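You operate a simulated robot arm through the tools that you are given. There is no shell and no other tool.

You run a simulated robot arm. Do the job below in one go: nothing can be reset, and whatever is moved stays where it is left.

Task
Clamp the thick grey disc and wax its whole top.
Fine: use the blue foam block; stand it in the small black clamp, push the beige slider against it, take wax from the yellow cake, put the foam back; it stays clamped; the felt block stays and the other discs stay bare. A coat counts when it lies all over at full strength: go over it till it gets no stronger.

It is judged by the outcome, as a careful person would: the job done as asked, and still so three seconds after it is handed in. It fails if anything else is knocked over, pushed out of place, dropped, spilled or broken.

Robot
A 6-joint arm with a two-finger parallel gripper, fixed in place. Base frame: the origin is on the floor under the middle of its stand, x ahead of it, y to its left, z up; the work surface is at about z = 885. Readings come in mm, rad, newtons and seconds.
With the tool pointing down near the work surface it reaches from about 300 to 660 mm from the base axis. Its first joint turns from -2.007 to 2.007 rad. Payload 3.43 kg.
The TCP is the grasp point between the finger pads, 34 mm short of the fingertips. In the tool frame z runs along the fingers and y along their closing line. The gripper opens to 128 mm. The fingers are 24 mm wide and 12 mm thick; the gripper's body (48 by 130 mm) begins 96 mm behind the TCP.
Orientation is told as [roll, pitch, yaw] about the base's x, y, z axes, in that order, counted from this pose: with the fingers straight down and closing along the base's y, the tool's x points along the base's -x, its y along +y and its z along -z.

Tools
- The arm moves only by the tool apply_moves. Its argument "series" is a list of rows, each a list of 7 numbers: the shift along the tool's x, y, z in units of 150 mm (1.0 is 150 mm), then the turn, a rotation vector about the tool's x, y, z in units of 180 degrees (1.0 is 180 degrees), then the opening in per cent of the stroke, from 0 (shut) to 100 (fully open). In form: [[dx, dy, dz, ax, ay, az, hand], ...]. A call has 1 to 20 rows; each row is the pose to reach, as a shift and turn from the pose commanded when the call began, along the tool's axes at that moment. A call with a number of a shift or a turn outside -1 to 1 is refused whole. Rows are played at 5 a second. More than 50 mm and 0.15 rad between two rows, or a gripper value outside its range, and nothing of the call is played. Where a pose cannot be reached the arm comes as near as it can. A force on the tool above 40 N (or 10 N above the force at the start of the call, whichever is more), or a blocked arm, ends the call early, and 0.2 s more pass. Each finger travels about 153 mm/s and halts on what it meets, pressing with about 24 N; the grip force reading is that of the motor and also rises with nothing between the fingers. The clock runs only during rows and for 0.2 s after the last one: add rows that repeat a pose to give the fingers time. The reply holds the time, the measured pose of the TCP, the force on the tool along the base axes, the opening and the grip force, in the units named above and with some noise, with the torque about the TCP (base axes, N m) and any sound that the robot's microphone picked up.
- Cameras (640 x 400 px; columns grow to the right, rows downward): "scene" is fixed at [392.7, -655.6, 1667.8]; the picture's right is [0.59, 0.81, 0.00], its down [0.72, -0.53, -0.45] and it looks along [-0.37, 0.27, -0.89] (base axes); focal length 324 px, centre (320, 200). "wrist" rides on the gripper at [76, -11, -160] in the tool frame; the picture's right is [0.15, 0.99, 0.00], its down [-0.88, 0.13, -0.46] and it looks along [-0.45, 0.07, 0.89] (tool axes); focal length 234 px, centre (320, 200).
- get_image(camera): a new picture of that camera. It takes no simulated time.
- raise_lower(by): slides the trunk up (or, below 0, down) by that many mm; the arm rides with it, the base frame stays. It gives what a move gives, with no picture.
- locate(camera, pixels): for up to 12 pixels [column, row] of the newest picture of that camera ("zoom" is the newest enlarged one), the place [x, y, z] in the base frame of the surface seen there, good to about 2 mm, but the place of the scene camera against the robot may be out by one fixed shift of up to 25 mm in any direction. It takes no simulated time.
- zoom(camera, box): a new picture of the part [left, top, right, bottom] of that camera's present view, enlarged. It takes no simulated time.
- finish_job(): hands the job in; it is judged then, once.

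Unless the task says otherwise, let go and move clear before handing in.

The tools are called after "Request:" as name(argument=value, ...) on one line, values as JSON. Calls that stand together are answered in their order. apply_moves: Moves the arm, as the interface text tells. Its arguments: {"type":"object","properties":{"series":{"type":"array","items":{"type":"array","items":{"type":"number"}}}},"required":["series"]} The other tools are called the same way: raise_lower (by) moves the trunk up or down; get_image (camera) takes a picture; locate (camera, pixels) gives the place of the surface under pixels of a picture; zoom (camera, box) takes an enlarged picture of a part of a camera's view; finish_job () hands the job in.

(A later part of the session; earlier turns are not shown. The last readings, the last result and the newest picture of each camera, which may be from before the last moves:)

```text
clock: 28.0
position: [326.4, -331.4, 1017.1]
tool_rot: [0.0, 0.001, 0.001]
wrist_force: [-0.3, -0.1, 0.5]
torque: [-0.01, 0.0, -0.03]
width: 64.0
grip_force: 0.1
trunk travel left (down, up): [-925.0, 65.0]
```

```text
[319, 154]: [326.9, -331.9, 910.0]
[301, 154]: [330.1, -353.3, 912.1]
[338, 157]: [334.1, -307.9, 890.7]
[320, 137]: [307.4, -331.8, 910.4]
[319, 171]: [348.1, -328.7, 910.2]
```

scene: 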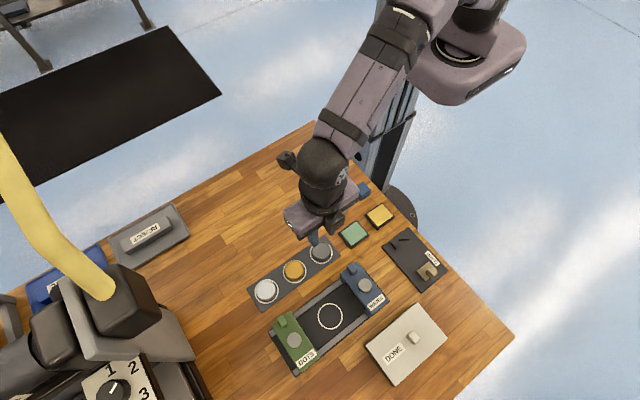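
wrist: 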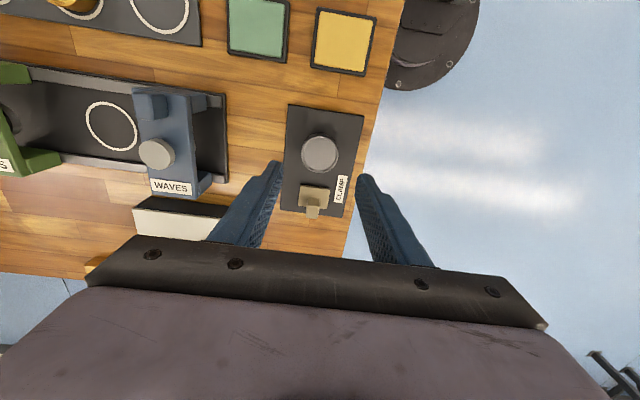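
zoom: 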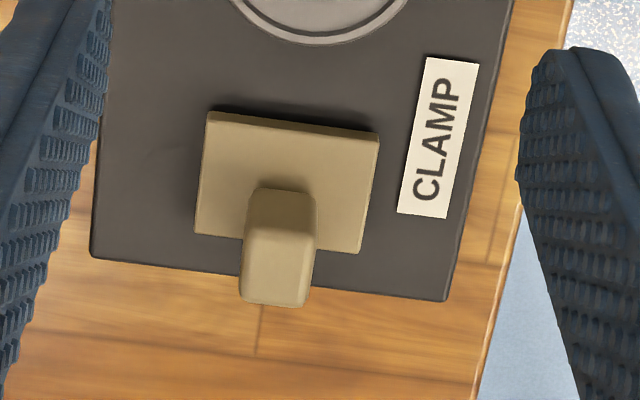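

Disc at (327.5,-331.5); slider knob centred near (398,-331.5), top 921, on an 898-high slider plate. I'll straddle the knob with fingertips just above the slider plate.

Request:
apply_moves(series=[[-0.2, 0, 0, 0, 0, 0, 50], [-0.4, -0.003, 0, 0, 0, 0, 50], [-0.473, -0.003, 0.1, 0, 0, 0, 45], [-0.473, -0.003, 0.3, 0, 0, 0, 40], [-0.473, -0.003, 0.45, 0, 0, 0, 40], [-0.473, -0.003, 0.51, 0, 0, 0, 40], [-0.473, -0.003, 0.527, 0, 0, 0, 40], [-0.473, -0.003, 0.527, 0, 0, 0, 40]])

Request:
get_image(camera="wrist")

Request:
zoom(camera="scene", box=[370, 215, 470, 290])

```text
clock: 29.8
position: [397.0, -330.1, 934.6]
tool_rot: [0.0, 0.002, 0.0]
wrist_force: [-0.2, 0.3, 0.4]
torque: [0.03, -0.02, -0.01]
width: 51.2
grip_force: 0.1
trunk travel left (down, up): [-925.0, 65.0]
```

```text
taken
```

wrist: 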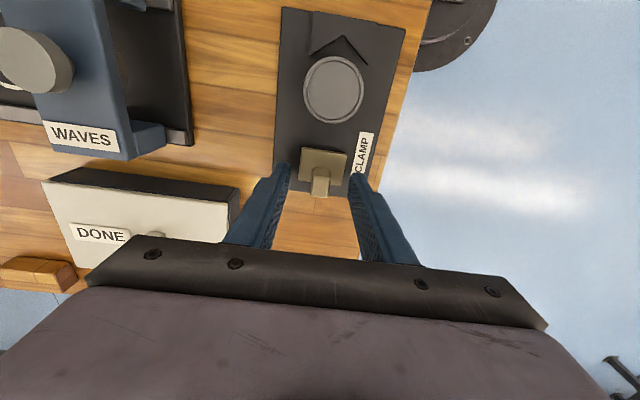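

```text
5.33 times, centred on (420, 252) of scene
```

zoom: 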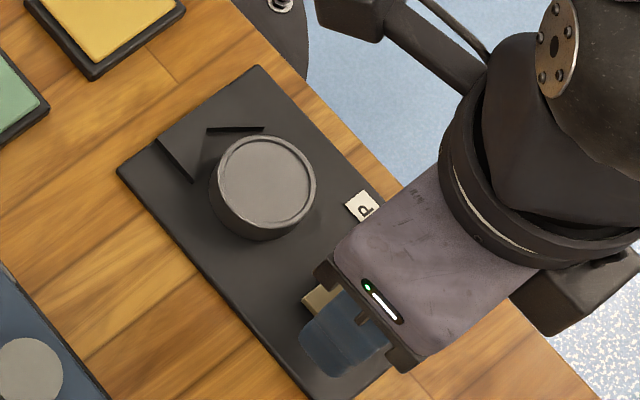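

The fingers straddle the knob (knob at (321,182)). Closing on it.

Request:
apply_moves(series=[[0, 0, 0, 0, 0, 0, 0], [0, 0, 0, 0, 0, 0, 0], [0, 0, 0, 0, 0, 0, 0]])

Request:
zoom(camera="wrist", box=[260, 120, 400, 220])

```text
clock: 30.6
position: [397.6, -330.3, 935.6]
tool_rot: [-0.001, 0.001, 0.0]
wrist_force: [0.1, 4.2, -1.3]
torque: [0.08, -0.3, -0.05]
width: 15.8
grip_force: 45.0
trunk travel left (down, up): [-925.0, 65.0]
```

```text
4.00 times, centred on (330, 170) of wrist
```

zoom: 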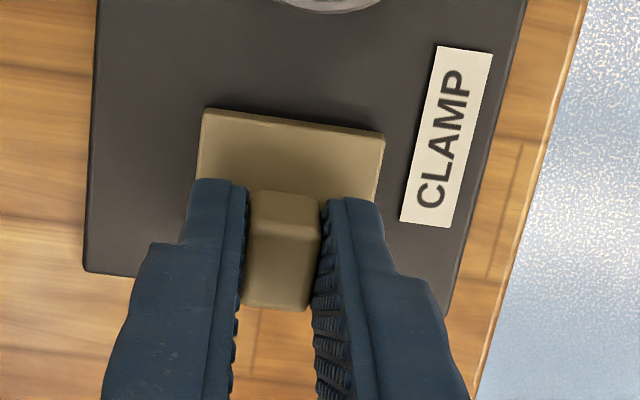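

The knob is gripped (15.8 mm). I'll slide it towards −x about 24 mm first, short of the disc.

Request:
apply_moves(series=[[0.01, 0, 0, 0, 0, 0, 0], [0.03, 0, 0, 0, 0, 0, 0], [0.06, 0, 0, 0, 0, 0, 0], [0.09, 0, 0, 0, 0, 0, 0], [0.12, 0, 0, 0, 0, 0, 0], [0.15, 0, 0, 0, 0, 0, 0], [0.15, 0, 0, 0, 0, 0, 0]])

Request:
get_image(camera="wrist")

Request:
zoom(camera="wrist", box=[260, 40, 420, 210])

```text
clock: 32.2
position: [376.0, -329.0, 936.4]
tool_rot: [0.001, 0.003, 0.0]
wrist_force: [5.3, 8.5, -6.8]
torque: [0.12, -1.51, 0.04]
width: 15.8
grip_force: 44.9
trunk travel left (down, up): [-925.0, 65.0]
```

```text
taken
```

wrist: 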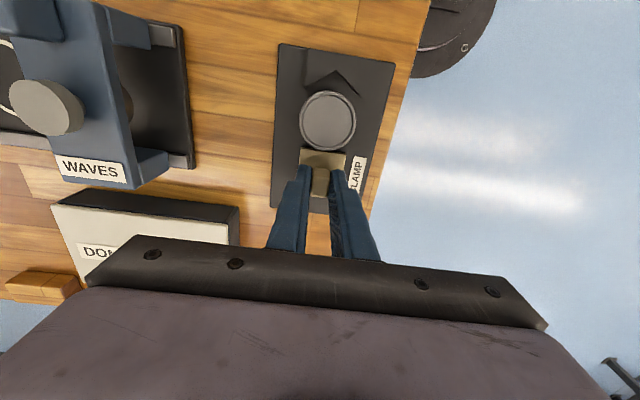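

```text
2.35 times, centred on (340, 125) of wrist
```

zoom: 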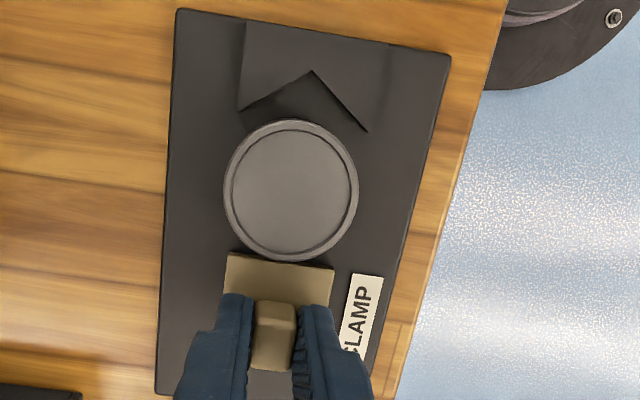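

Sliding works; a side force of 8.5 N suggests the rail is about a millimetre to +y. I'll continue slowly with a 1 mm y correction until it pushes the disc into the V.

Request:
apply_moves(series=[[0.01, 0.007, 0, 0, 0, 0, 0], [0.02, 0.007, 0, 0, 0, 0, 0], [0.03, 0.007, 0, 0, 0, 0, 0], [0.04, 0.007, 0, 0, 0, 0, 0], [0.05, 0.007, 0, 0, 0, 0, 0], [0.06, 0.007, 0, 0, 0, 0, 0], [0.07, 0.007, 0, 0, 0, 0, 0], [0.07, 0.007, 0, 0, 0, 0, 0]])

Request:
zoom(camera="wrist", box=[260, 40, 420, 210])

```text
clock: 34.0
position: [366.1, -329.5, 936.8]
tool_rot: [0.0, 0.0, 0.002]
wrist_force: [6.5, 2.9, 3.3]
torque: [0.19, 0.69, 0.02]
width: 15.8
grip_force: 45.2
trunk travel left (down, up): [-925.0, 65.0]
```

```text
2.35 times, centred on (340, 125) of wrist
```

zoom: 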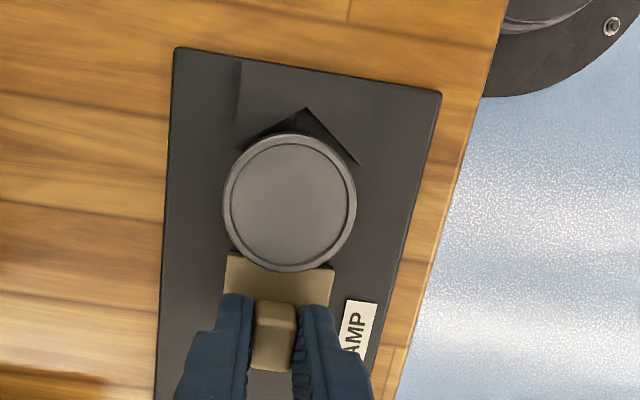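

The slider is pushing the disc toward the V (gap still visible at zoom (300,120)). Continuing in 0.75 mm steps till firm contact.

Request:
apply_moves(series=[[0.005, 0, 0, 0, 0, 0, 0], [0.01, 0, 0, 0, 0, 0, 0], [0.015, 0, 0, 0, 0, 0, 0], [0.02, 0, 0, 0, 0, 0, 0], [0.025, 0, 0, 0, 0, 0, 0], [0.03, 0, 0, 0, 0, 0, 0], [0.03, 0, 0, 0, 0, 0, 0]])

Request:
zoom(camera="wrist", box=[260, 40, 420, 210])

```text
clock: 35.6
position: [363.1, -330.5, 934.8]
tool_rot: [-0.002, -0.001, 0.0]
wrist_force: [12.9, 6.7, 2.8]
torque: [0.36, -0.27, 0.0]
width: 16.0
grip_force: 45.1
trunk travel left (down, up): [-925.0, 65.0]
```

```text
2.35 times, centred on (340, 125) of wrist
```

zoom: 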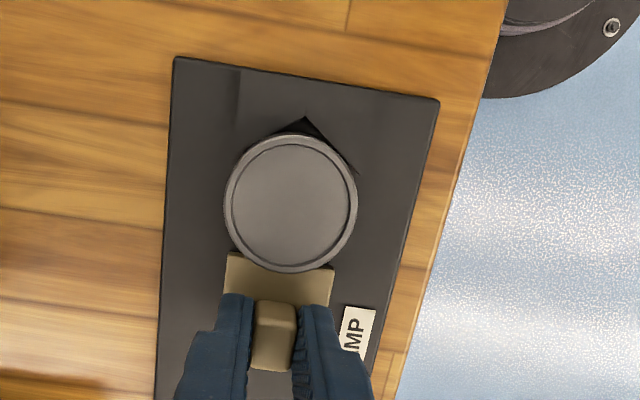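

Force has risen to 12.9 N and the disc appears to be meeting the V walls. I'll press a bit further to seat it firmly.

Request:
apply_moves(series=[[0.004, 0, 0, 0, 0, 0, 0], [0.008, 0, 0, 0, 0, 0, 0], [0.012, 0, 0, 0, 0, 0, 0], [0.016, 0, 0, 0, 0, 0, 0], [0.02, 0, 0, 0, 0, 0, 0], [0.02, 0, 0, 0, 0, 0, 0]])

Request:
zoom(camera="wrist", box=[260, 40, 420, 210])

```text
clock: 37.0
position: [361.3, -329.5, 935.0]
tool_rot: [-0.002, -0.004, 0.001]
wrist_force: [26.0, 6.8, 9.1]
torque: [0.49, -0.21, 0.04]
width: 15.7
grip_force: 45.4
trunk travel left (down, up): [-925.0, 65.0]
```

```text
2.35 times, centred on (340, 125) of wrist
```

zoom: 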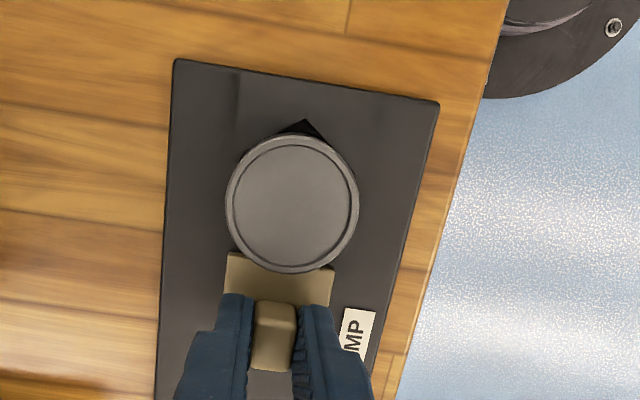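

Seated firmly: 26 N with only the apex gap left. Releasing the knob and lifting straight up.

Request:
apply_moves(series=[[0.02, 0, 0, 0, 0, 0, 40], [0.02, 0, 0, 0, 0, 0, 40], [0.02, 0, -0.05, 0, 0, 0, 40], [0.02, 0, -0.2, 0, 0, 0, 40], [0.02, 0, -0.4, 0, 0, 0, 45], [0.02, 0, -0.6, 0, 0, 0, 50], [0.02, 0, -0.6, 0, 0, 0, 50]])

Request:
get_image(camera="wrist")

Request:
zoom(camera="wrist", box=[260, 70, 400, 190])

Request:
zoom(camera="scene", box=[370, 215, 470, 290])

```text
clock: 38.6
position: [352.6, -329.3, 1024.8]
tool_rot: [0.001, 0.0, 0.0]
wrist_force: [0.2, 1.6, -0.5]
torque: [0.02, -0.03, 0.0]
width: 63.9
grip_force: 0.1
trunk travel left (down, up): [-925.0, 65.0]
```

```text
taken
```

wrist: 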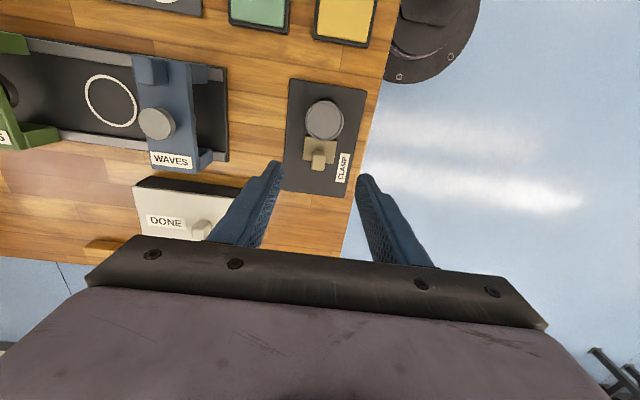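

```text
3.33 times, centred on (330, 130) of wrist
```

zoom: 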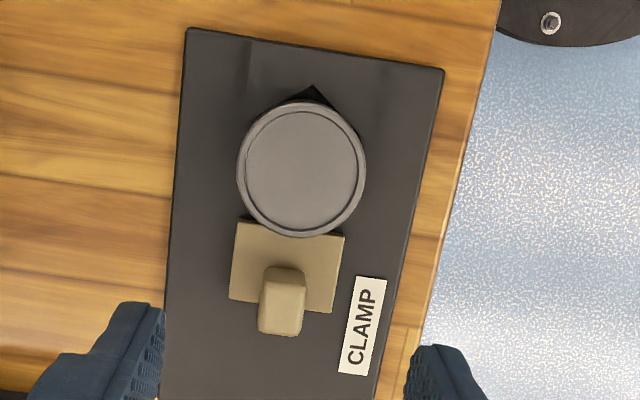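

```text
5.33 times, centred on (420, 252) of scene
```

zoom: 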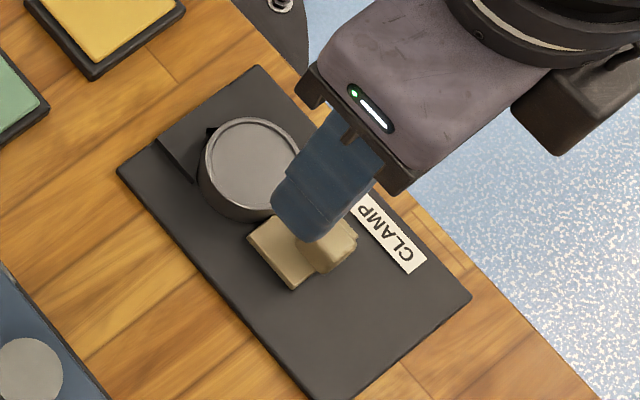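

The slider is touching the disc and the disc sits in the V. I'll locate the clamped disc's centre and then head to the blue foam.

Request:
locate(camera="zoom", pixels=[[250, 160], [260, 190], [240, 180]])

Request:
locate(camera="wrist", pixels=[[324, 120], [306, 120], [342, 121], [325, 104], [324, 138], [305, 137], [338, 140], [319, 163], [323, 97]])

```text
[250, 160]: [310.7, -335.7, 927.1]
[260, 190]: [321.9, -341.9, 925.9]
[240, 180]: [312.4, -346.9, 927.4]
```

```text
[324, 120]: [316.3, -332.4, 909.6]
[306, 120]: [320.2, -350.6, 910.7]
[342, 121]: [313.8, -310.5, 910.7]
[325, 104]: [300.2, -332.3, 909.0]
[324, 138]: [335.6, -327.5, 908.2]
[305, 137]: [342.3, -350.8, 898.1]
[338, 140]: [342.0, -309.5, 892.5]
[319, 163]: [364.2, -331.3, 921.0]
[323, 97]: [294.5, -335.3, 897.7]
```

Disc centre ≈ (317,-331), top 910. Moving back over the cakes toward the blue foam.

Request:
apply_moves(series=[[0.2, 0.004, 0, 0, 0, 0, 60], [0.4, 0.008, 0, 0, 0, 0, 80], [0.6, 0.012, 0, 0, 0, 0, 100], [0.8, 0.018, 0, 0, 0, 0, 100], [0.98, 0.02, 0, 0, 0, 0, 100], [0.98, 0.02, 0, 0, 0, 0, 100]])

Request:
apply_moves(series=[[0.2, 0, 0, 0, 0, 0, 100], [0.4, 0, 0, 0, 0, 0, 100], [0.5, 0, 0, 0, 0, 0, 100], [0.5, 0, 0, 0, 0, 0, 100]])

Request:
get_image(camera="wrist")

Request:
zoom(camera="wrist", box=[240, 90, 400, 230])

```text
clock: 40.0
position: [206.9, -326.8, 1026.7]
tool_rot: [0.001, -0.001, 0.002]
wrist_force: [0.1, 0.6, -0.3]
torque: [-0.02, 0.0, -0.02]
width: 128.1
grip_force: 0.1
trunk travel left (down, up): [-925.0, 65.0]
```

```text
clock: 41.0
position: [131.6, -327.3, 1024.8]
tool_rot: [0.002, -0.001, 0.002]
wrist_force: [-0.7, 0.0, -0.2]
torque: [0.01, -0.01, 0.01]
width: 127.9
grip_force: 0.0
trunk travel left (down, up): [-925.0, 65.0]
```

```text
taken
```

wrist: 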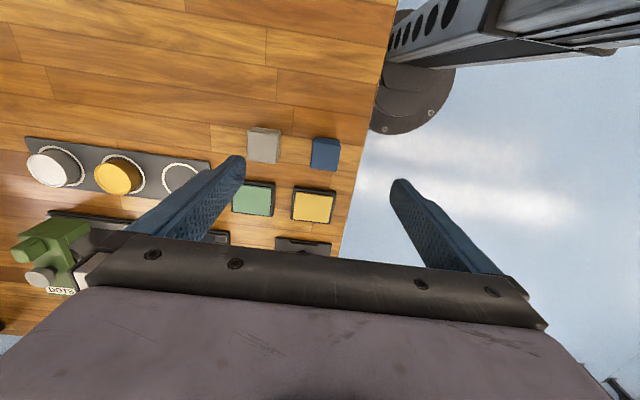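

```text
2.86 times, centred on (320, 160) of wrist
```

zoom: 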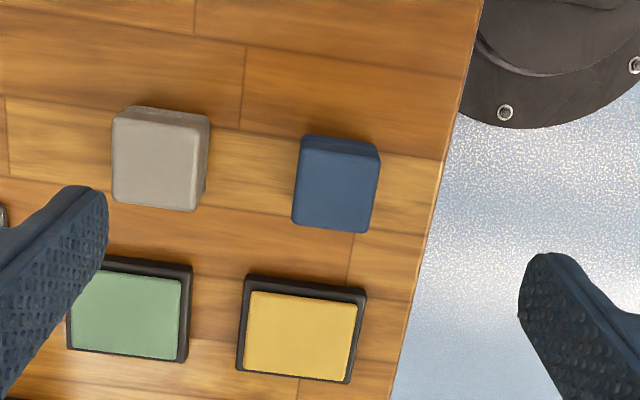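

The foam is seen at zoom (337,185); I'll locate its corners, and the yellow cake's.

Request:
locate(camera="zoom", pixels=[[336, 190], [298, 185], [374, 190], [338, 150], [332, 226], [302, 148], [372, 228], [340, 140], [298, 335], [255, 295], [352, 305], [300, 376]])

Request:
zoom(camera="wrist", box=[300, 130, 350, 180])

```text
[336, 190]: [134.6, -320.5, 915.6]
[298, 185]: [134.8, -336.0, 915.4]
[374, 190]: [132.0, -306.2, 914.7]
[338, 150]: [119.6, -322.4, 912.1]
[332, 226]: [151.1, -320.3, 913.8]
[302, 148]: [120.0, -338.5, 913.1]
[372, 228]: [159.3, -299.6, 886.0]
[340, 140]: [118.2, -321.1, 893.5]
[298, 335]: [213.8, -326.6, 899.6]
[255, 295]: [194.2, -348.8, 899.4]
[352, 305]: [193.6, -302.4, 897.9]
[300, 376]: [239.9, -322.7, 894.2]
```

```text
8.00 times, centred on (325, 155) of wrist
```

zoom: 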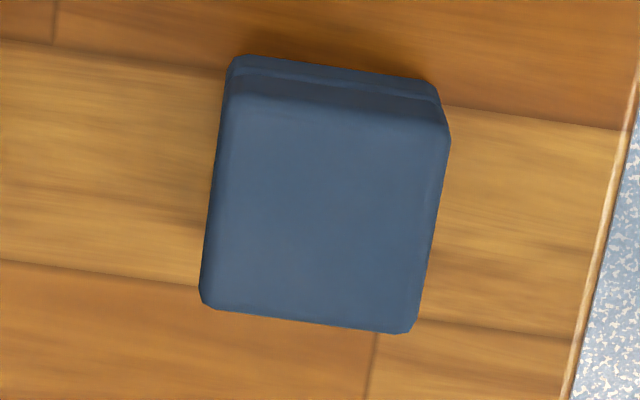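

Foam centre ≈ (135.5,-321), about 31 mm square, top 915. I'll check its sole/seam from the scene camera before gripping.

Request:
zoom(camera="scene", box=[325, 170, 385, 220])

Request:
get_image(camera="scene")

```text
8.00 times, centred on (355, 195) of scene
```

zoom: 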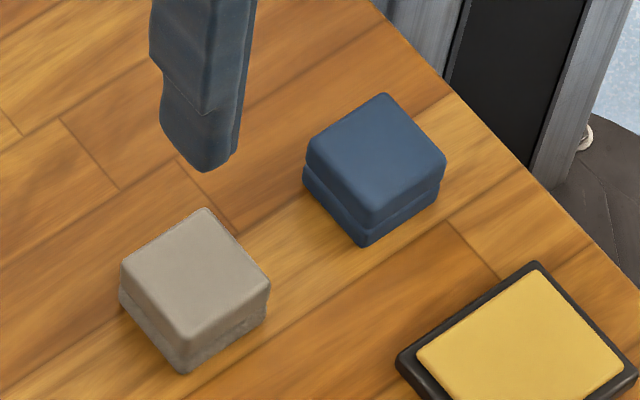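

```text
taken
```

scene: 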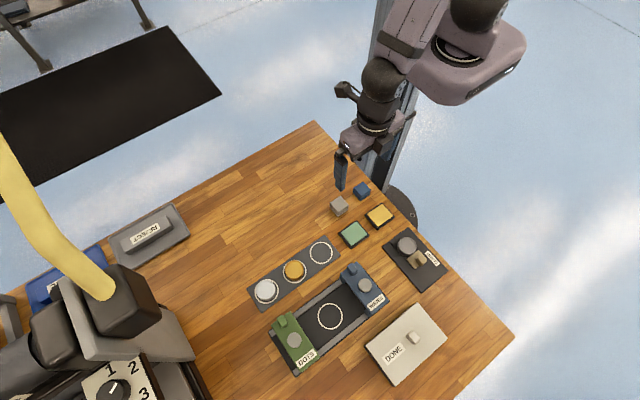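

The foam block has an upper body and a sole about 12 mm high. I'll descend with the fingers around its body, tips ~10 mm above the table.

Request:
apply_moves(series=[[-0.02, 0.043, 0.1, 0, 0, 0, 80], [-0.02, 0.043, 0.25, 0, 0, 0, 60], [-0.02, 0.043, 0.4, 0, 0, 0, 52], [-0.02, 0.043, 0.52, 0, 0, 0, 52], [-0.02, 0.043, 0.6, 0, 0, 0, 52], [-0.02, 0.043, 0.637, 0, 0, 0, 52], [-0.02, 0.043, 0.637, 0, 0, 0, 52]])

Request:
get_image(camera="wrist")

Request:
zoom(camera="wrist", box=[240, 120, 400, 240])

Request:
zoom(camera="scene", box=[325, 170, 385, 220])

```text
clock: 42.6
position: [134.2, -320.8, 930.9]
tool_rot: [0.0, 0.001, 0.0]
wrist_force: [0.3, 1.1, 0.1]
torque: [-0.01, 0.0, -0.02]
width: 66.5
grip_force: 0.1
trunk travel left (down, up): [-925.0, 65.0]
```

```text
taken
```

wrist: 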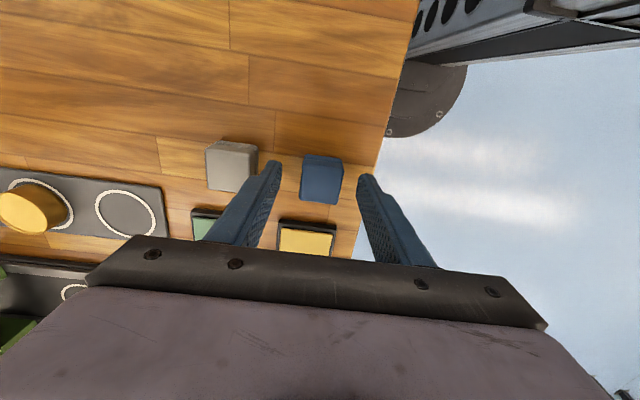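

```text
3.33 times, centred on (320, 180) of wrist
```

zoom: 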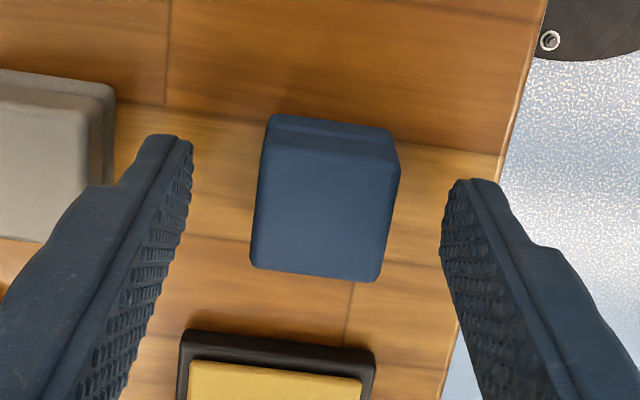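

```text
8.00 times, centred on (355, 195) of scene
```

zoom: 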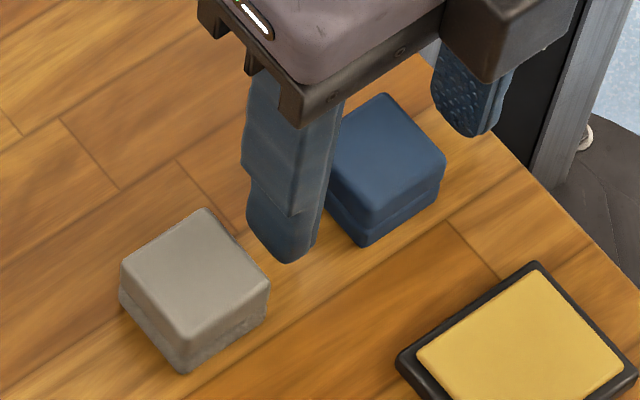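

The foam is between the fingers; I'll verify its centre relative to the TCP (134.5,-321).

Request:
locate(camera="wrist", pixels=[[321, 184], [302, 182], [339, 186], [323, 165], [319, 202], [326, 161]])

```text
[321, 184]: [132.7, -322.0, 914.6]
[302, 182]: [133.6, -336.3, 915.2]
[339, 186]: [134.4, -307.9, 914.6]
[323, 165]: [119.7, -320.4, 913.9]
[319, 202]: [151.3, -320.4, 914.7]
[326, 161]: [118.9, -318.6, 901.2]
```

The foam centre (135,-322) matches the TCP. Closing on it.

Request:
apply_moves(series=[[0, 0, 0, 0, 0, 0, 0], [0, 0, 0, 0, 0, 0, 0], [0, 0, 0, 0, 0, 0, 0], [0, 0, 0, 0, 0, 0, 0]])

Request:
apply_moves(series=[[0, 0, -0.015, 0, 0, 0, 0], [0, 0, -0.03, 0, 0, 0, 0], [0, 0, -0.05, 0, 0, 0, 0], [0, 0, -0.08, 0, 0, 0, 0], [0, 0, -0.12, 0, 0, 0, 0], [0, 0, -0.16, 0, 0, 0, 0], [0, 0, -0.2, 0, 0, 0, 0], [0, 0, -0.2, 0, 0, 0, 0]])

Request:
get_image(camera="wrist")

Request:
zoom(camera="scene", box=[325, 170, 385, 220])

```text
clock: 43.6
position: [135.7, -320.9, 931.3]
tool_rot: [0.0, 0.0, 0.001]
wrist_force: [0.4, -0.2, 0.3]
torque: [-0.01, -0.03, -0.01]
width: 32.8
grip_force: 24.0
trunk travel left (down, up): [-925.0, 65.0]
```

```text
clock: 45.4
position: [135.2, -319.2, 960.0]
tool_rot: [0.001, 0.001, -0.001]
wrist_force: [0.3, -1.3, 0.7]
torque: [-0.02, 0.0, 0.0]
width: 32.7
grip_force: 23.7
trunk travel left (down, up): [-925.0, 65.0]
```

```text
taken
```

wrist: 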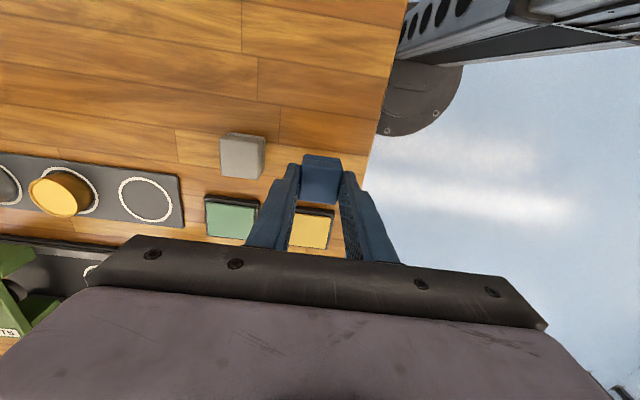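

```text
8.00 times, centred on (355, 195) of scene
```

zoom: 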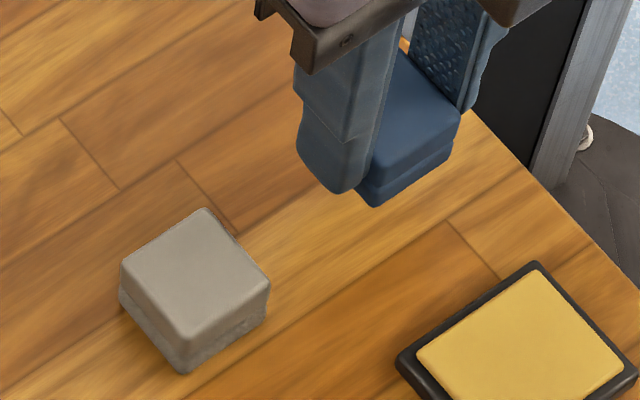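

Foam lifted (32.7 mm grip), bottom about 45 mm below the TCP. Next, over the yellow cake centre (215,-327) and down to light contact.

Request:
apply_moves(series=[[-0.05, 0, -0.03, 0, 0, 0, 0], [-0.15, -0.01, -0.05, 0, 0, 0, 0], [-0.27, -0.02, -0.05, 0, 0, 0, 0], [-0.39, -0.03, -0.05, 0, 0, 0, 0], [-0.48, -0.04, -0.05, 0, 0, 0, 0], [-0.53, -0.04, -0.04, 0, 0, 0, 0], [-0.53, -0.04, 0.02, 0, 0, 0, 0], [-0.53, -0.04, 0.06, 0, 0, 0, 0], [-0.53, -0.04, 0.06, 0, 0, 0, 0]])

Request:
get_image(camera="wrist")

Request:
zoom(camera="scene", box=[340, 180, 420, 240])

```text
clock: 47.4
position: [213.9, -326.4, 950.7]
tool_rot: [-0.001, 0.001, 0.001]
wrist_force: [0.2, 1.4, -0.6]
torque: [-0.02, 0.01, 0.0]
width: 32.8
grip_force: 24.2
trunk travel left (down, up): [-925.0, 65.0]
```

```text
taken
```

wrist: 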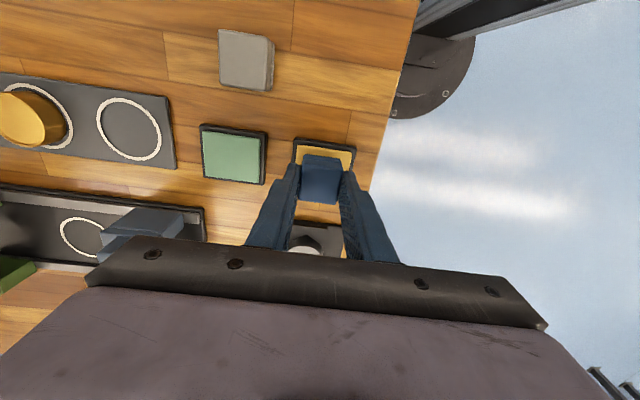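

```text
6.67 times, centred on (380, 210) of scene
```

zoom: 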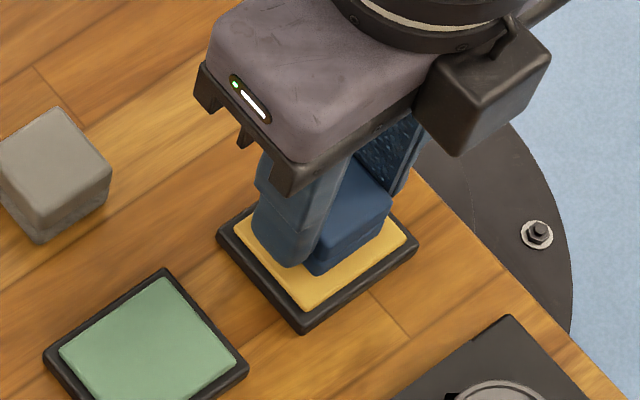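

The foam is over the yellow cake with margin all round. Descending in small steps to touch.

Request:
apply_moves(series=[[0, 0, 0.015, 0, 0, 0, 0], [0, 0, 0.03, 0, 0, 0, 0], [0, 0, 0.04, 0, 0, 0, 0], [0, 0, 0.05, 0, 0, 0, 0], [0, 0, 0.05, 0, 0, 0, 0]])

```text
clock: 48.6
position: [214.4, -327.0, 944.0]
tool_rot: [-0.001, 0.002, -0.001]
wrist_force: [-0.9, -0.9, 2.6]
torque: [0.02, 0.06, -0.01]
width: 33.1
grip_force: 24.2
trunk travel left (down, up): [-925.0, 65.0]
```

Light contact (2.6 N). Pressing slightly more.

Request:
apply_moves(series=[[0, 0, 0.003, 0, 0, 0, 0], [0, 0, 0.006, 0, 0, 0, 0], [0, 0, 0.006, 0, 0, 0, 0]])

```text
clock: 49.4
position: [215.5, -327.7, 943.6]
tool_rot: [-0.002, -0.002, -0.001]
wrist_force: [-2.7, 0.5, 14.5]
torque: [0.04, 0.13, -0.04]
width: 33.2
grip_force: 24.2
trunk travel left (down, up): [-925.0, 65.0]
```

14.5 N of contact: a good press. I'll dwell, lift off, and look at the foam and cake.

Request:
apply_moves(series=[[0, 0, -0.002, 0, 0, 0, 0], [0, 0, -0.002, 0, 0, 0, 0], [0, 0, -0.002, 0, 0, 0, 0], [0, 0, -0.002, 0, 0, 0, 0], [0, 0, -0.02, 0, 0, 0, 0], [0, 0, -0.06, 0, 0, 0, 0], [0, 0, -0.12, 0, 0, 0, 0], [0, 0, -0.2, 0, 0, 0, 0], [0, 0, -0.28, 0, 0, 0, 0], [0, 0, -0.28, 0, 0, 0, 0]])

Request:
zoom(camera="scene", box=[340, 170, 420, 230])

Request:
get_image(camera="wrist")

```text
clock: 51.6
position: [215.2, -327.6, 984.6]
tool_rot: [0.0, 0.001, 0.0]
wrist_force: [-0.1, 0.1, -0.6]
torque: [0.02, 0.03, 0.0]
width: 33.1
grip_force: 24.6
trunk travel left (down, up): [-925.0, 65.0]
```

```text
6.67 times, centred on (380, 200) of scene
```

zoom: 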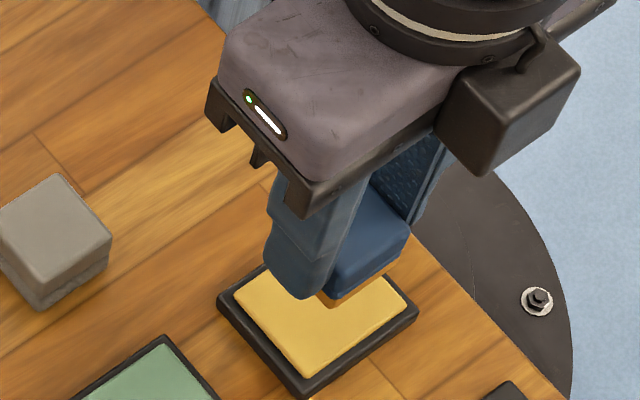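

```text
taken
```

wrist: 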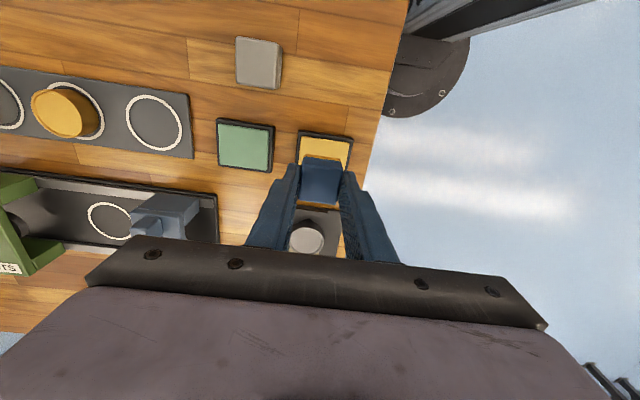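

The sole's edge now shows amber at zoom (335,298), so the foam took wax. Moving above the clamped disc.

Request:
apply_moves(series=[[-0.04, 0, 0, 0, 0, 0, 0], [-0.12, -0.005, 0, 0, 0, 0, 0], [-0.24, -0.01, 0, 0, 0, 0, 0], [-0.36, -0.015, 0, 0, 0, 0, 0], [-0.48, -0.02, 0, 0, 0, 0, 0], [-0.58, -0.025, 0, 0, 0, 0, 0], [-0.65, -0.025, 0, 0, 0, 0, 0], [-0.682, -0.025, 0.05, 0, 0, 0, 0], [-0.682, -0.025, 0.12, 0, 0, 0, 0], [-0.682, -0.025, 0.12, 0, 0, 0, 0]])

Request:
get_image(camera="wrist")

Request:
zoom(camera="wrist", box=[250, 110, 390, 230])

Request:
zoom(camera="scene", box=[370, 210, 450, 270])

```text
clock: 53.8
position: [316.8, -331.6, 967.6]
tool_rot: [0.001, 0.0, 0.0]
wrist_force: [0.1, -0.5, -0.4]
torque: [-0.02, -0.01, 0.0]
width: 33.1
grip_force: 23.7
trunk travel left (down, up): [-925.0, 65.0]
```

```text
taken
```

wrist: 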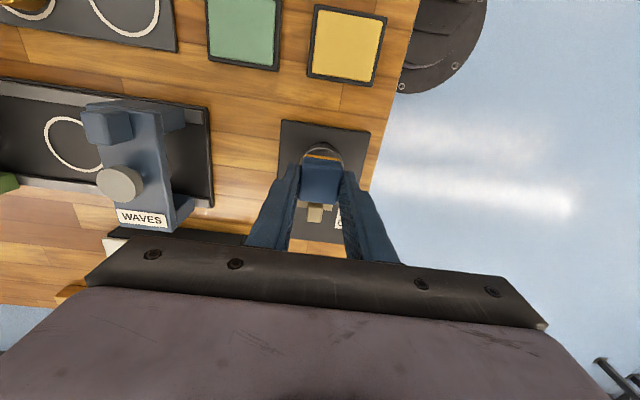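

```text
3.33 times, centred on (320, 170) of wrist
```

zoom: 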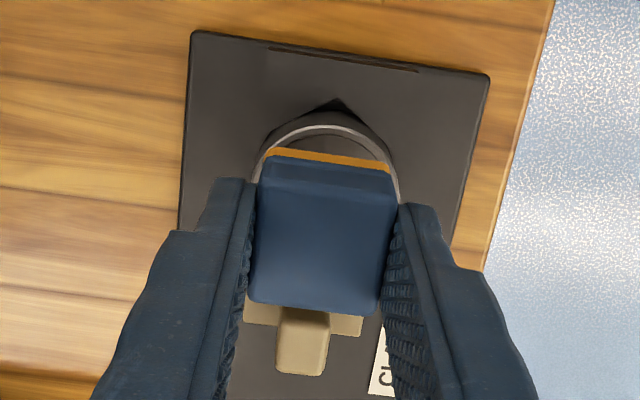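

```text
6.67 times, centred on (410, 240) of scene
```

zoom: 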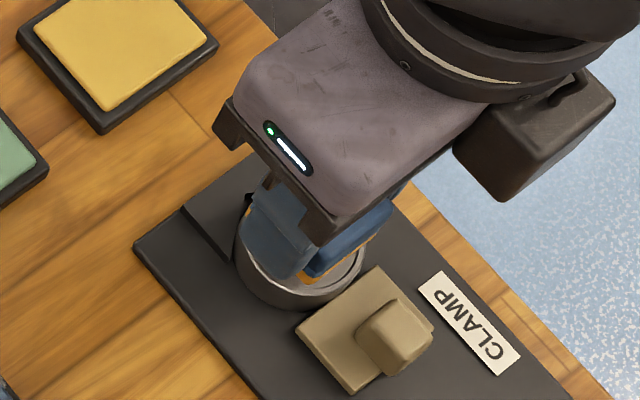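

Amber wax is clearly on the sole. Lowering onto the disc in small steps.

Request:
apply_moves(series=[[0, 0, 0.03, 0, 0, 0, 0], [0, 0, 0.055, 0, 0, 0, 0], [0, 0, 0.065, 0, 0, 0, 0], [0, 0, 0.07, 0, 0, 0, 0], [0, 0, 0.074, 0, 0, 0, 0], [0, 0, 0.074, 0, 0, 0, 0]])

```text
clock: 55.2
position: [317.4, -329.8, 956.6]
tool_rot: [0.0, 0.0, 0.0]
wrist_force: [-0.5, 0.2, -0.1]
torque: [0.0, 0.0, 0.01]
width: 32.9
grip_force: 23.9
trunk travel left (down, up): [-925.0, 65.0]
```

Request:
apply_moves(series=[[0, 0, 0.005, 0, 0, 0, 0], [0, 0, 0.01, 0, 0, 0, 0], [0, 0, 0.01, 0, 0, 0, 0]])

```text
clock: 56.0
position: [316.6, -331.2, 955.2]
tool_rot: [0.0, 0.0, -0.001]
wrist_force: [0.9, -0.3, 9.6]
torque: [-0.04, 0.04, 0.0]
width: 32.9
grip_force: 24.0
trunk travel left (down, up): [-925.0, 65.0]
```

Contact at 9.6 N. Easing slightly and making a first rubbing loop with ±8 mm offsets to cover the whole face.

Request:
apply_moves(series=[[0.02, 0, -0.002, 0, 0, 0, 0], [0.04, 0, -0.002, 0, 0, 0, 0], [0.06, 0, -0.002, 0, 0, 0, 0], [0.06, 0.027, -0.002, 0, 0, 0, 0], [0.06, 0.053, -0.002, 0, 0, 0, 0], [0.033, 0.053, -0.002, 0, 0, 0, 0], [0, 0.053, -0.002, 0, 0, 0, 0], [-0.027, 0.053, -0.002, 0, 0, 0, 0], [-0.053, 0.053, -0.002, 0, 0, 0, 0], [-0.053, 0.027, -0.002, 0, 0, 0, 0], [-0.053, 0, -0.002, 0, 0, 0, 0], [-0.053, -0.027, -0.002, 0, 0, 0, 0], [-0.053, -0.053, -0.002, 0, 0, 0, 0], [-0.027, -0.053, -0.002, 0, 0, 0, 0], [0, -0.053, -0.002, 0, 0, 0, 0], [0.027, -0.053, -0.002, 0, 0, 0, 0], [0.053, -0.053, -0.002, 0, 0, 0, 0], [0.053, -0.027, -0.002, 0, 0, 0, 0], [0.027, 0, -0.002, 0, 0, 0, 0], [0, 0, -0.002, 0, 0, 0, 0]])

Request:
zoom(camera="wrist", box=[250, 110, 390, 230])

```text
clock: 60.2
position: [317.5, -331.1, 955.5]
tool_rot: [0.001, 0.001, 0.0]
wrist_force: [-1.6, -0.1, 2.7]
torque: [-0.02, 0.04, 0.02]
width: 33.0
grip_force: 23.9
trunk travel left (down, up): [-925.0, 65.0]
```

```text
3.33 times, centred on (320, 170) of wrist
```

zoom: 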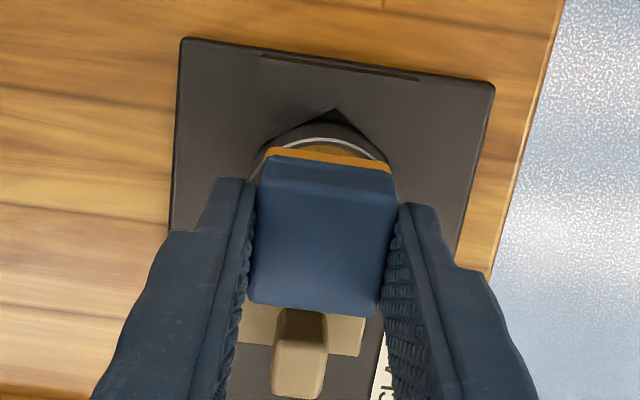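

The disc shows amber near its back edge. I'll lift and move aside to inspect the coat from the scene camera.

Request:
apply_moves(series=[[0, 0, -0.03, 0, 0, 0, 0], [0, 0, -0.1, 0, 0, 0, 0], [0, 0, -0.2, 0, 0, 0, 0], [0.15, 0.006, -0.2, 0, 0, 0, 0], [0.3, 0.012, -0.2, 0, 0, 0, 0], [0.45, 0.018, -0.2, 0, 0, 0, 0], [0.6, 0.025, -0.2, 0, 0, 0, 0], [0.682, 0.025, -0.2, 0, 0, 0, 0], [0.682, 0.025, -0.2, 0, 0, 0, 0]])

Request:
zoom(camera="scene", box=[385, 230, 433, 266])

Request:
zoom(camera="scene", box=[340, 170, 460, 290])

```text
clock: 62.2
position: [215.0, -326.3, 983.3]
tool_rot: [-0.001, 0.0, 0.001]
wrist_force: [-0.5, -0.1, -0.6]
torque: [0.0, -0.01, 0.0]
width: 33.0
grip_force: 23.4
trunk travel left (down, up): [-925.0, 65.0]
```

```text
11.11 times, centred on (409, 248) of scene
```

zoom: 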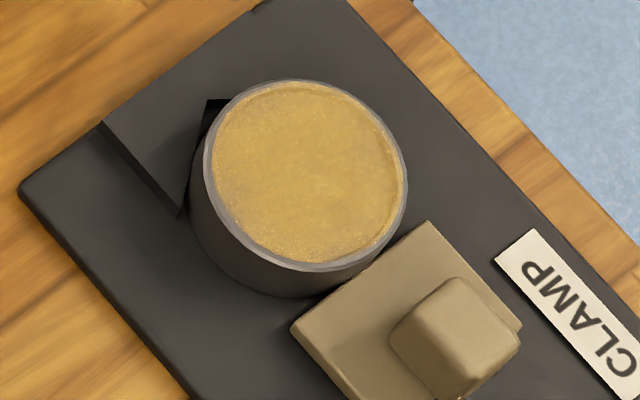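

```text
3.33 times, centred on (400, 230) of scene
```

zoom: 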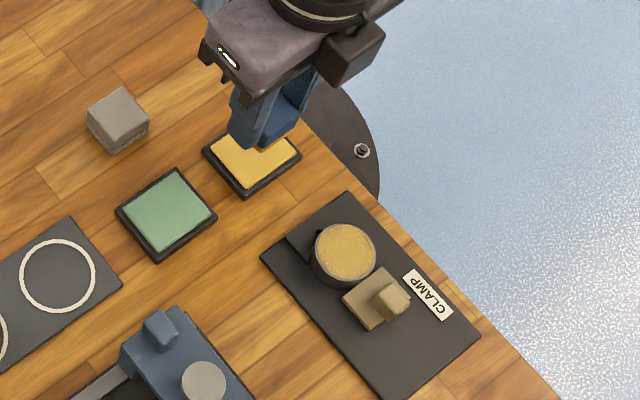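

The whole face now carries a thin amber coat (only the rim bevel is bare). It needs to be built up, so I'll take more wax from the yellow cake.

Request:
apply_moves(series=[[0, 0, 0.08, 0, 0, 0, 0], [0, 0, 0.18, 0, 0, 0, 0], [0, 0, 0.24, 0, 0, 0, 0], [0, 0, 0.26, 0, 0, 0, 0], [0, 0, 0.27, 0, 0, 0, 0], [0, 0, 0.275, 0, 0, 0, 0], [0, 0, 0.275, 0, 0, 0, 0], [0, 0, 0.275, 0, 0, 0, 0]])

```text
clock: 64.0
position: [214.5, -326.5, 943.0]
tool_rot: [0.0, 0.001, 0.0]
wrist_force: [0.0, 0.1, 0.7]
torque: [-0.01, 0.0, 0.0]
width: 33.0
grip_force: 23.9
trunk travel left (down, up): [-925.0, 65.0]
```

Barely touching (0.7 N); pressing 1 mm further.

Request:
apply_moves(series=[[0, 0, 0.004, 0, 0, 0, 0], [0, 0, 0.008, 0, 0, 0, 0], [0, 0, 0.008, 0, 0, 0, 0], [0, 0, 0.008, 0, 0, 0, 0]])

```text
clock: 65.0
position: [214.8, -326.7, 942.8]
tool_rot: [-0.002, -0.001, -0.001]
wrist_force: [-0.9, 0.0, 3.6]
torque: [0.0, 0.0, 0.03]
width: 32.9
grip_force: 23.4
trunk travel left (down, up): [-925.0, 65.0]
```

Request:
apply_moves(series=[[0, 0, 0.004, 0, 0, 0, 0], [0, 0, 0.006, 0, 0, 0, 0], [0, 0, 0.006, 0, 0, 0, 0], [0, 0, 0.006, 0, 0, 0, 0], [0, 0, 0.006, 0, 0, 0, 0]])

```text
clock: 66.2
position: [213.9, -327.6, 942.1]
tool_rot: [-0.005, -0.001, -0.001]
wrist_force: [2.3, -0.6, 19.6]
torque: [0.04, -0.14, -0.02]
width: 32.8
grip_force: 23.6
trunk travel left (down, up): [-925.0, 65.0]
```

19.6 N press on the cake. Lifting and returning to the disc.

Request:
apply_moves(series=[[0, 0, -0.02, 0, 0, 0, 0], [0, 0, -0.08, 0, 0, 0, 0], [0, 0, -0.18, 0, 0, 0, 0], [-0.04, 0, -0.26, 0, 0, 0, 0], [-0.16, -0.005, -0.26, 0, 0, 0, 0], [-0.3, -0.01, -0.26, 0, 0, 0, 0], [-0.44, -0.015, -0.26, 0, 0, 0, 0], [-0.56, -0.02, -0.26, 0, 0, 0, 0], [-0.65, -0.025, -0.26, 0, 0, 0, 0], [-0.682, -0.025, -0.22, 0, 0, 0, 0], [-0.682, -0.025, -0.15, 0, 0, 0, 0], [-0.682, -0.025, -0.11, 0, 0, 0, 0], [-0.682, -0.025, -0.095, 0, 0, 0, 0], [-0.682, -0.025, -0.088, 0, 0, 0, 0], [-0.682, -0.025, -0.084, 0, 0, 0, 0], [-0.682, -0.025, -0.084, 0, 0, 0, 0]])

```text
clock: 69.6
position: [318.0, -329.4, 953.7]
tool_rot: [0.0, -0.002, 0.0]
wrist_force: [2.5, 0.7, 4.2]
torque: [-0.02, -0.11, 0.03]
width: 32.9
grip_force: 24.0
trunk travel left (down, up): [-925.0, 65.0]
```

Contact at 4.2 N on the disc. Rubbing a thorough loop with a touch more pressure.

Request:
apply_moves(series=[[0.027, 0, 0.003, 0, 0, 0, 0], [0.053, 0, 0.003, 0, 0, 0, 0], [0.053, 0.027, 0.003, 0, 0, 0, 0], [0.053, 0.053, 0.003, 0, 0, 0, 0], [0.027, 0.053, 0.003, 0, 0, 0, 0], [0, 0.053, 0.003, 0, 0, 0, 0], [-0.027, 0.053, 0.003, 0, 0, 0, 0], [-0.053, 0.053, 0.003, 0, 0, 0, 0], [-0.053, 0.027, 0.003, 0, 0, 0, 0], [-0.053, 0, 0.003, 0, 0, 0, 0], [-0.053, -0.027, 0.003, 0, 0, 0, 0], [-0.053, -0.053, 0.003, 0, 0, 0, 0], [-0.027, -0.053, 0.003, 0, 0, 0, 0], [0, -0.053, 0.003, 0, 0, 0, 0], [0.027, -0.053, 0.003, 0, 0, 0, 0], [0.053, -0.053, 0.003, 0, 0, 0, 0], [0.053, -0.027, 0.003, 0, 0, 0, 0], [0.053, 0, 0.003, 0, 0, 0, 0], [0.027, 0, 0.003, 0, 0, 0, 0], [0, 0, 0.003, 0, 0, 0, 0]])

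Request:
apply_moves(series=[[-0.027, 0, 0, 0, 0, 0, 0], [-0.053, 0, 0, 0, 0, 0, 0], [-0.053, 0.027, 0, 0, 0, 0, 0], [-0.053, 0.053, 0, 0, 0, 0, 0], [-0.027, 0.053, 0, 0, 0, 0, 0], [0, 0.053, 0, 0, 0, 0, 0], [0.027, 0.053, 0, 0, 0, 0, 0], [0.053, 0.053, 0, 0, 0, 0, 0], [0.053, 0.027, 0, 0, 0, 0, 0], [0.053, 0, 0, 0, 0, 0, 0], [0.053, -0.027, 0, 0, 0, 0, 0], [0.053, -0.053, 0, 0, 0, 0, 0], [0.027, -0.053, 0, 0, 0, 0, 0], [0, -0.053, 0, 0, 0, 0, 0], [-0.027, -0.053, 0, 0, 0, 0, 0], [-0.053, -0.053, 0, 0, 0, 0, 0], [-0.053, -0.027, 0, 0, 0, 0, 0], [-0.027, 0, 0, 0, 0, 0, 0], [0, 0, 0, 0, 0, 0, 0]])

```text
clock: 73.8
position: [316.1, -330.6, 953.6]
tool_rot: [0.003, 0.001, 0.0]
wrist_force: [-5.5, 1.4, 11.4]
torque: [0.03, 0.21, 0.03]
width: 33.0
grip_force: 23.9
trunk travel left (down, up): [-925.0, 65.0]
```

```text
clock: 77.8
position: [318.7, -330.2, 952.8]
tool_rot: [-0.003, -0.002, -0.002]
wrist_force: [4.4, 0.1, 10.9]
torque: [-0.01, -0.26, 0.01]
width: 33.0
grip_force: 24.0
trunk travel left (down, up): [-925.0, 65.0]
```

Steady ~11 N while rubbing. Lifting and moving aside to compare the coat.

Request:
apply_moves(series=[[0, 0, -0.03, 0, 0, 0, 0], [0, 0, -0.1, 0, 0, 0, 0], [0, 0, -0.2, 0, 0, 0, 0], [0.15, 0.006, -0.2, 0, 0, 0, 0], [0.3, 0.012, -0.2, 0, 0, 0, 0], [0.45, 0.018, -0.2, 0, 0, 0, 0], [0.6, 0.025, -0.2, 0, 0, 0, 0], [0.682, 0.025, -0.2, 0, 0, 0, 0], [0.682, 0.025, -0.2, 0, 0, 0, 0]])

Request:
zoom(camera="scene", box=[385, 230, 433, 266])

Request:
zoom(camera="scene", box=[340, 170, 460, 290])

```text
clock: 79.8
position: [215.4, -326.3, 984.4]
tool_rot: [0.0, -0.001, 0.001]
wrist_force: [0.4, -0.3, -0.4]
torque: [-0.05, 0.07, 0.01]
width: 32.9
grip_force: 24.0
trunk travel left (down, up): [-925.0, 65.0]
```

```text
11.11 times, centred on (409, 248) of scene
```

zoom: 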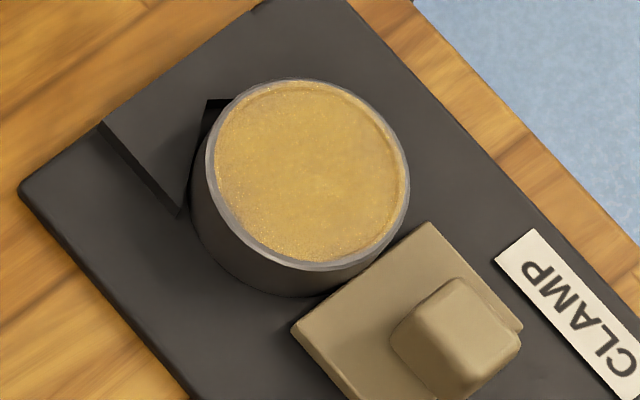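

```text
3.33 times, centred on (400, 230) of scene
```

zoom: 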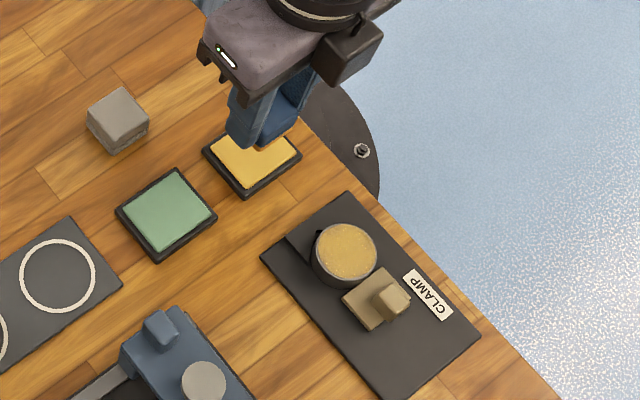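

Now the coat looks similar, with slightly more glitter. I'll take a tighter zoom to judge evenness and strength.

Request:
zoom(camera="scene", box=[397, 234, 419, 252])

Request:
zoom(camera="wrist", box=[260, 130, 380, 260])

```text
16.00 times, centred on (408, 243) of scene
```

zoom: 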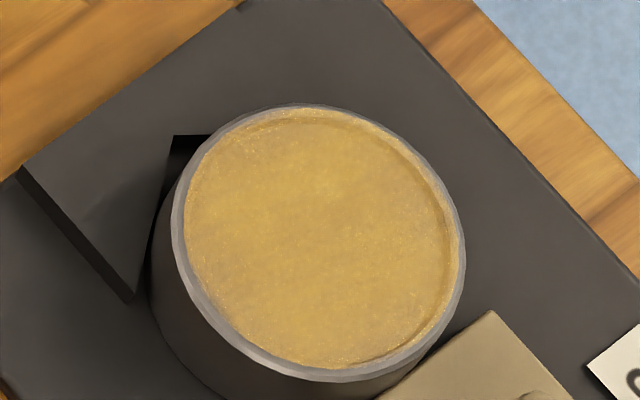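

```text
3.08 times, centred on (320, 195) of wrist
```

zoom: 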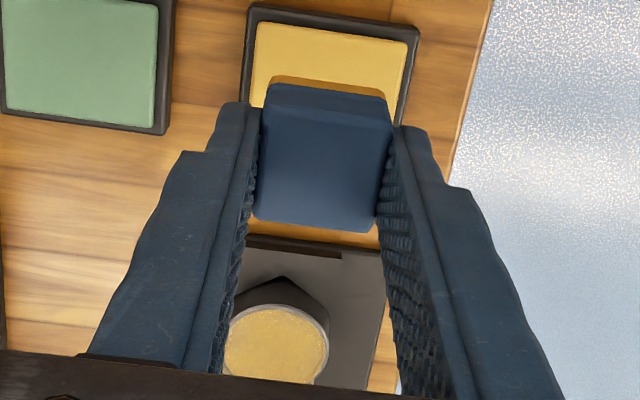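

The coat is even but still looks thin. I'll reload from the yellow cake and go over it again to see if it strengthens.

Request:
apply_moves(series=[[0, 0, 0.08, 0, 0, 0, 0], [0, 0, 0.18, 0, 0, 0, 0], [0, 0, 0.24, 0, 0, 0, 0], [0, 0, 0.262, 0, 0, 0, 0], [0, 0, 0.272, 0, 0, 0, 0], [0, 0, 0.278, 0, 0, 0, 0], [0, 0, 0.278, 0, 0, 0, 0], [0, 0, 0.278, 0, 0, 0, 0]])

```text
clock: 81.6
position: [216.0, -326.0, 940.7]
tool_rot: [0.0, -0.001, 0.0]
wrist_force: [1.1, -0.1, 0.6]
torque: [-0.04, -0.02, 0.0]
width: 33.0
grip_force: 23.9
trunk travel left (down, up): [-925.0, 65.0]
```

Request:
apply_moves(series=[[0, 0, 0.004, 0, 0, 0, 0], [0, 0, 0.008, 0, 0, 0, 0], [0, 0, 0.012, 0, 0, 0, 0], [0, 0, 0.012, 0, 0, 0, 0], [0, 0, 0.012, 0, 0, 0, 0]])

```text
clock: 82.8
position: [215.9, -326.8, 940.9]
tool_rot: [-0.003, -0.002, -0.001]
wrist_force: [0.9, 0.8, 20.0]
torque: [0.06, -0.06, 0.02]
width: 32.9
grip_force: 24.1
trunk travel left (down, up): [-925.0, 65.0]
```

20 N on the cake. Returning to the disc for another pass with smaller forces.

Request:
apply_moves(series=[[0, 0, -0.02, 0, 0, 0, 0], [0, 0, -0.08, 0, 0, 0, 0], [0, 0, -0.18, 0, 0, 0, 0], [-0.04, 0, -0.26, 0, 0, 0, 0], [-0.16, -0.005, -0.26, 0, 0, 0, 0], [-0.3, -0.01, -0.26, 0, 0, 0, 0], [-0.44, -0.015, -0.26, 0, 0, 0, 0], [-0.56, -0.02, -0.26, 0, 0, 0, 0], [-0.65, -0.025, -0.26, 0, 0, 0, 0], [-0.682, -0.025, -0.22, 0, 0, 0, 0], [-0.682, -0.025, -0.15, 0, 0, 0, 0], [-0.682, -0.025, -0.11, 0, 0, 0, 0], [-0.682, -0.025, -0.1, 0, 0, 0, 0], [-0.682, -0.025, -0.094, 0, 0, 0, 0], [-0.682, -0.025, -0.088, 0, 0, 0, 0], [-0.682, -0.025, -0.088, 0, 0, 0, 0]])

```text
clock: 86.2
position: [317.8, -331.6, 953.3]
tool_rot: [0.001, -0.001, 0.0]
wrist_force: [0.3, -1.7, 1.9]
torque: [0.01, 0.01, -0.03]
width: 32.9
grip_force: 24.3
trunk travel left (down, up): [-925.0, 65.0]
```

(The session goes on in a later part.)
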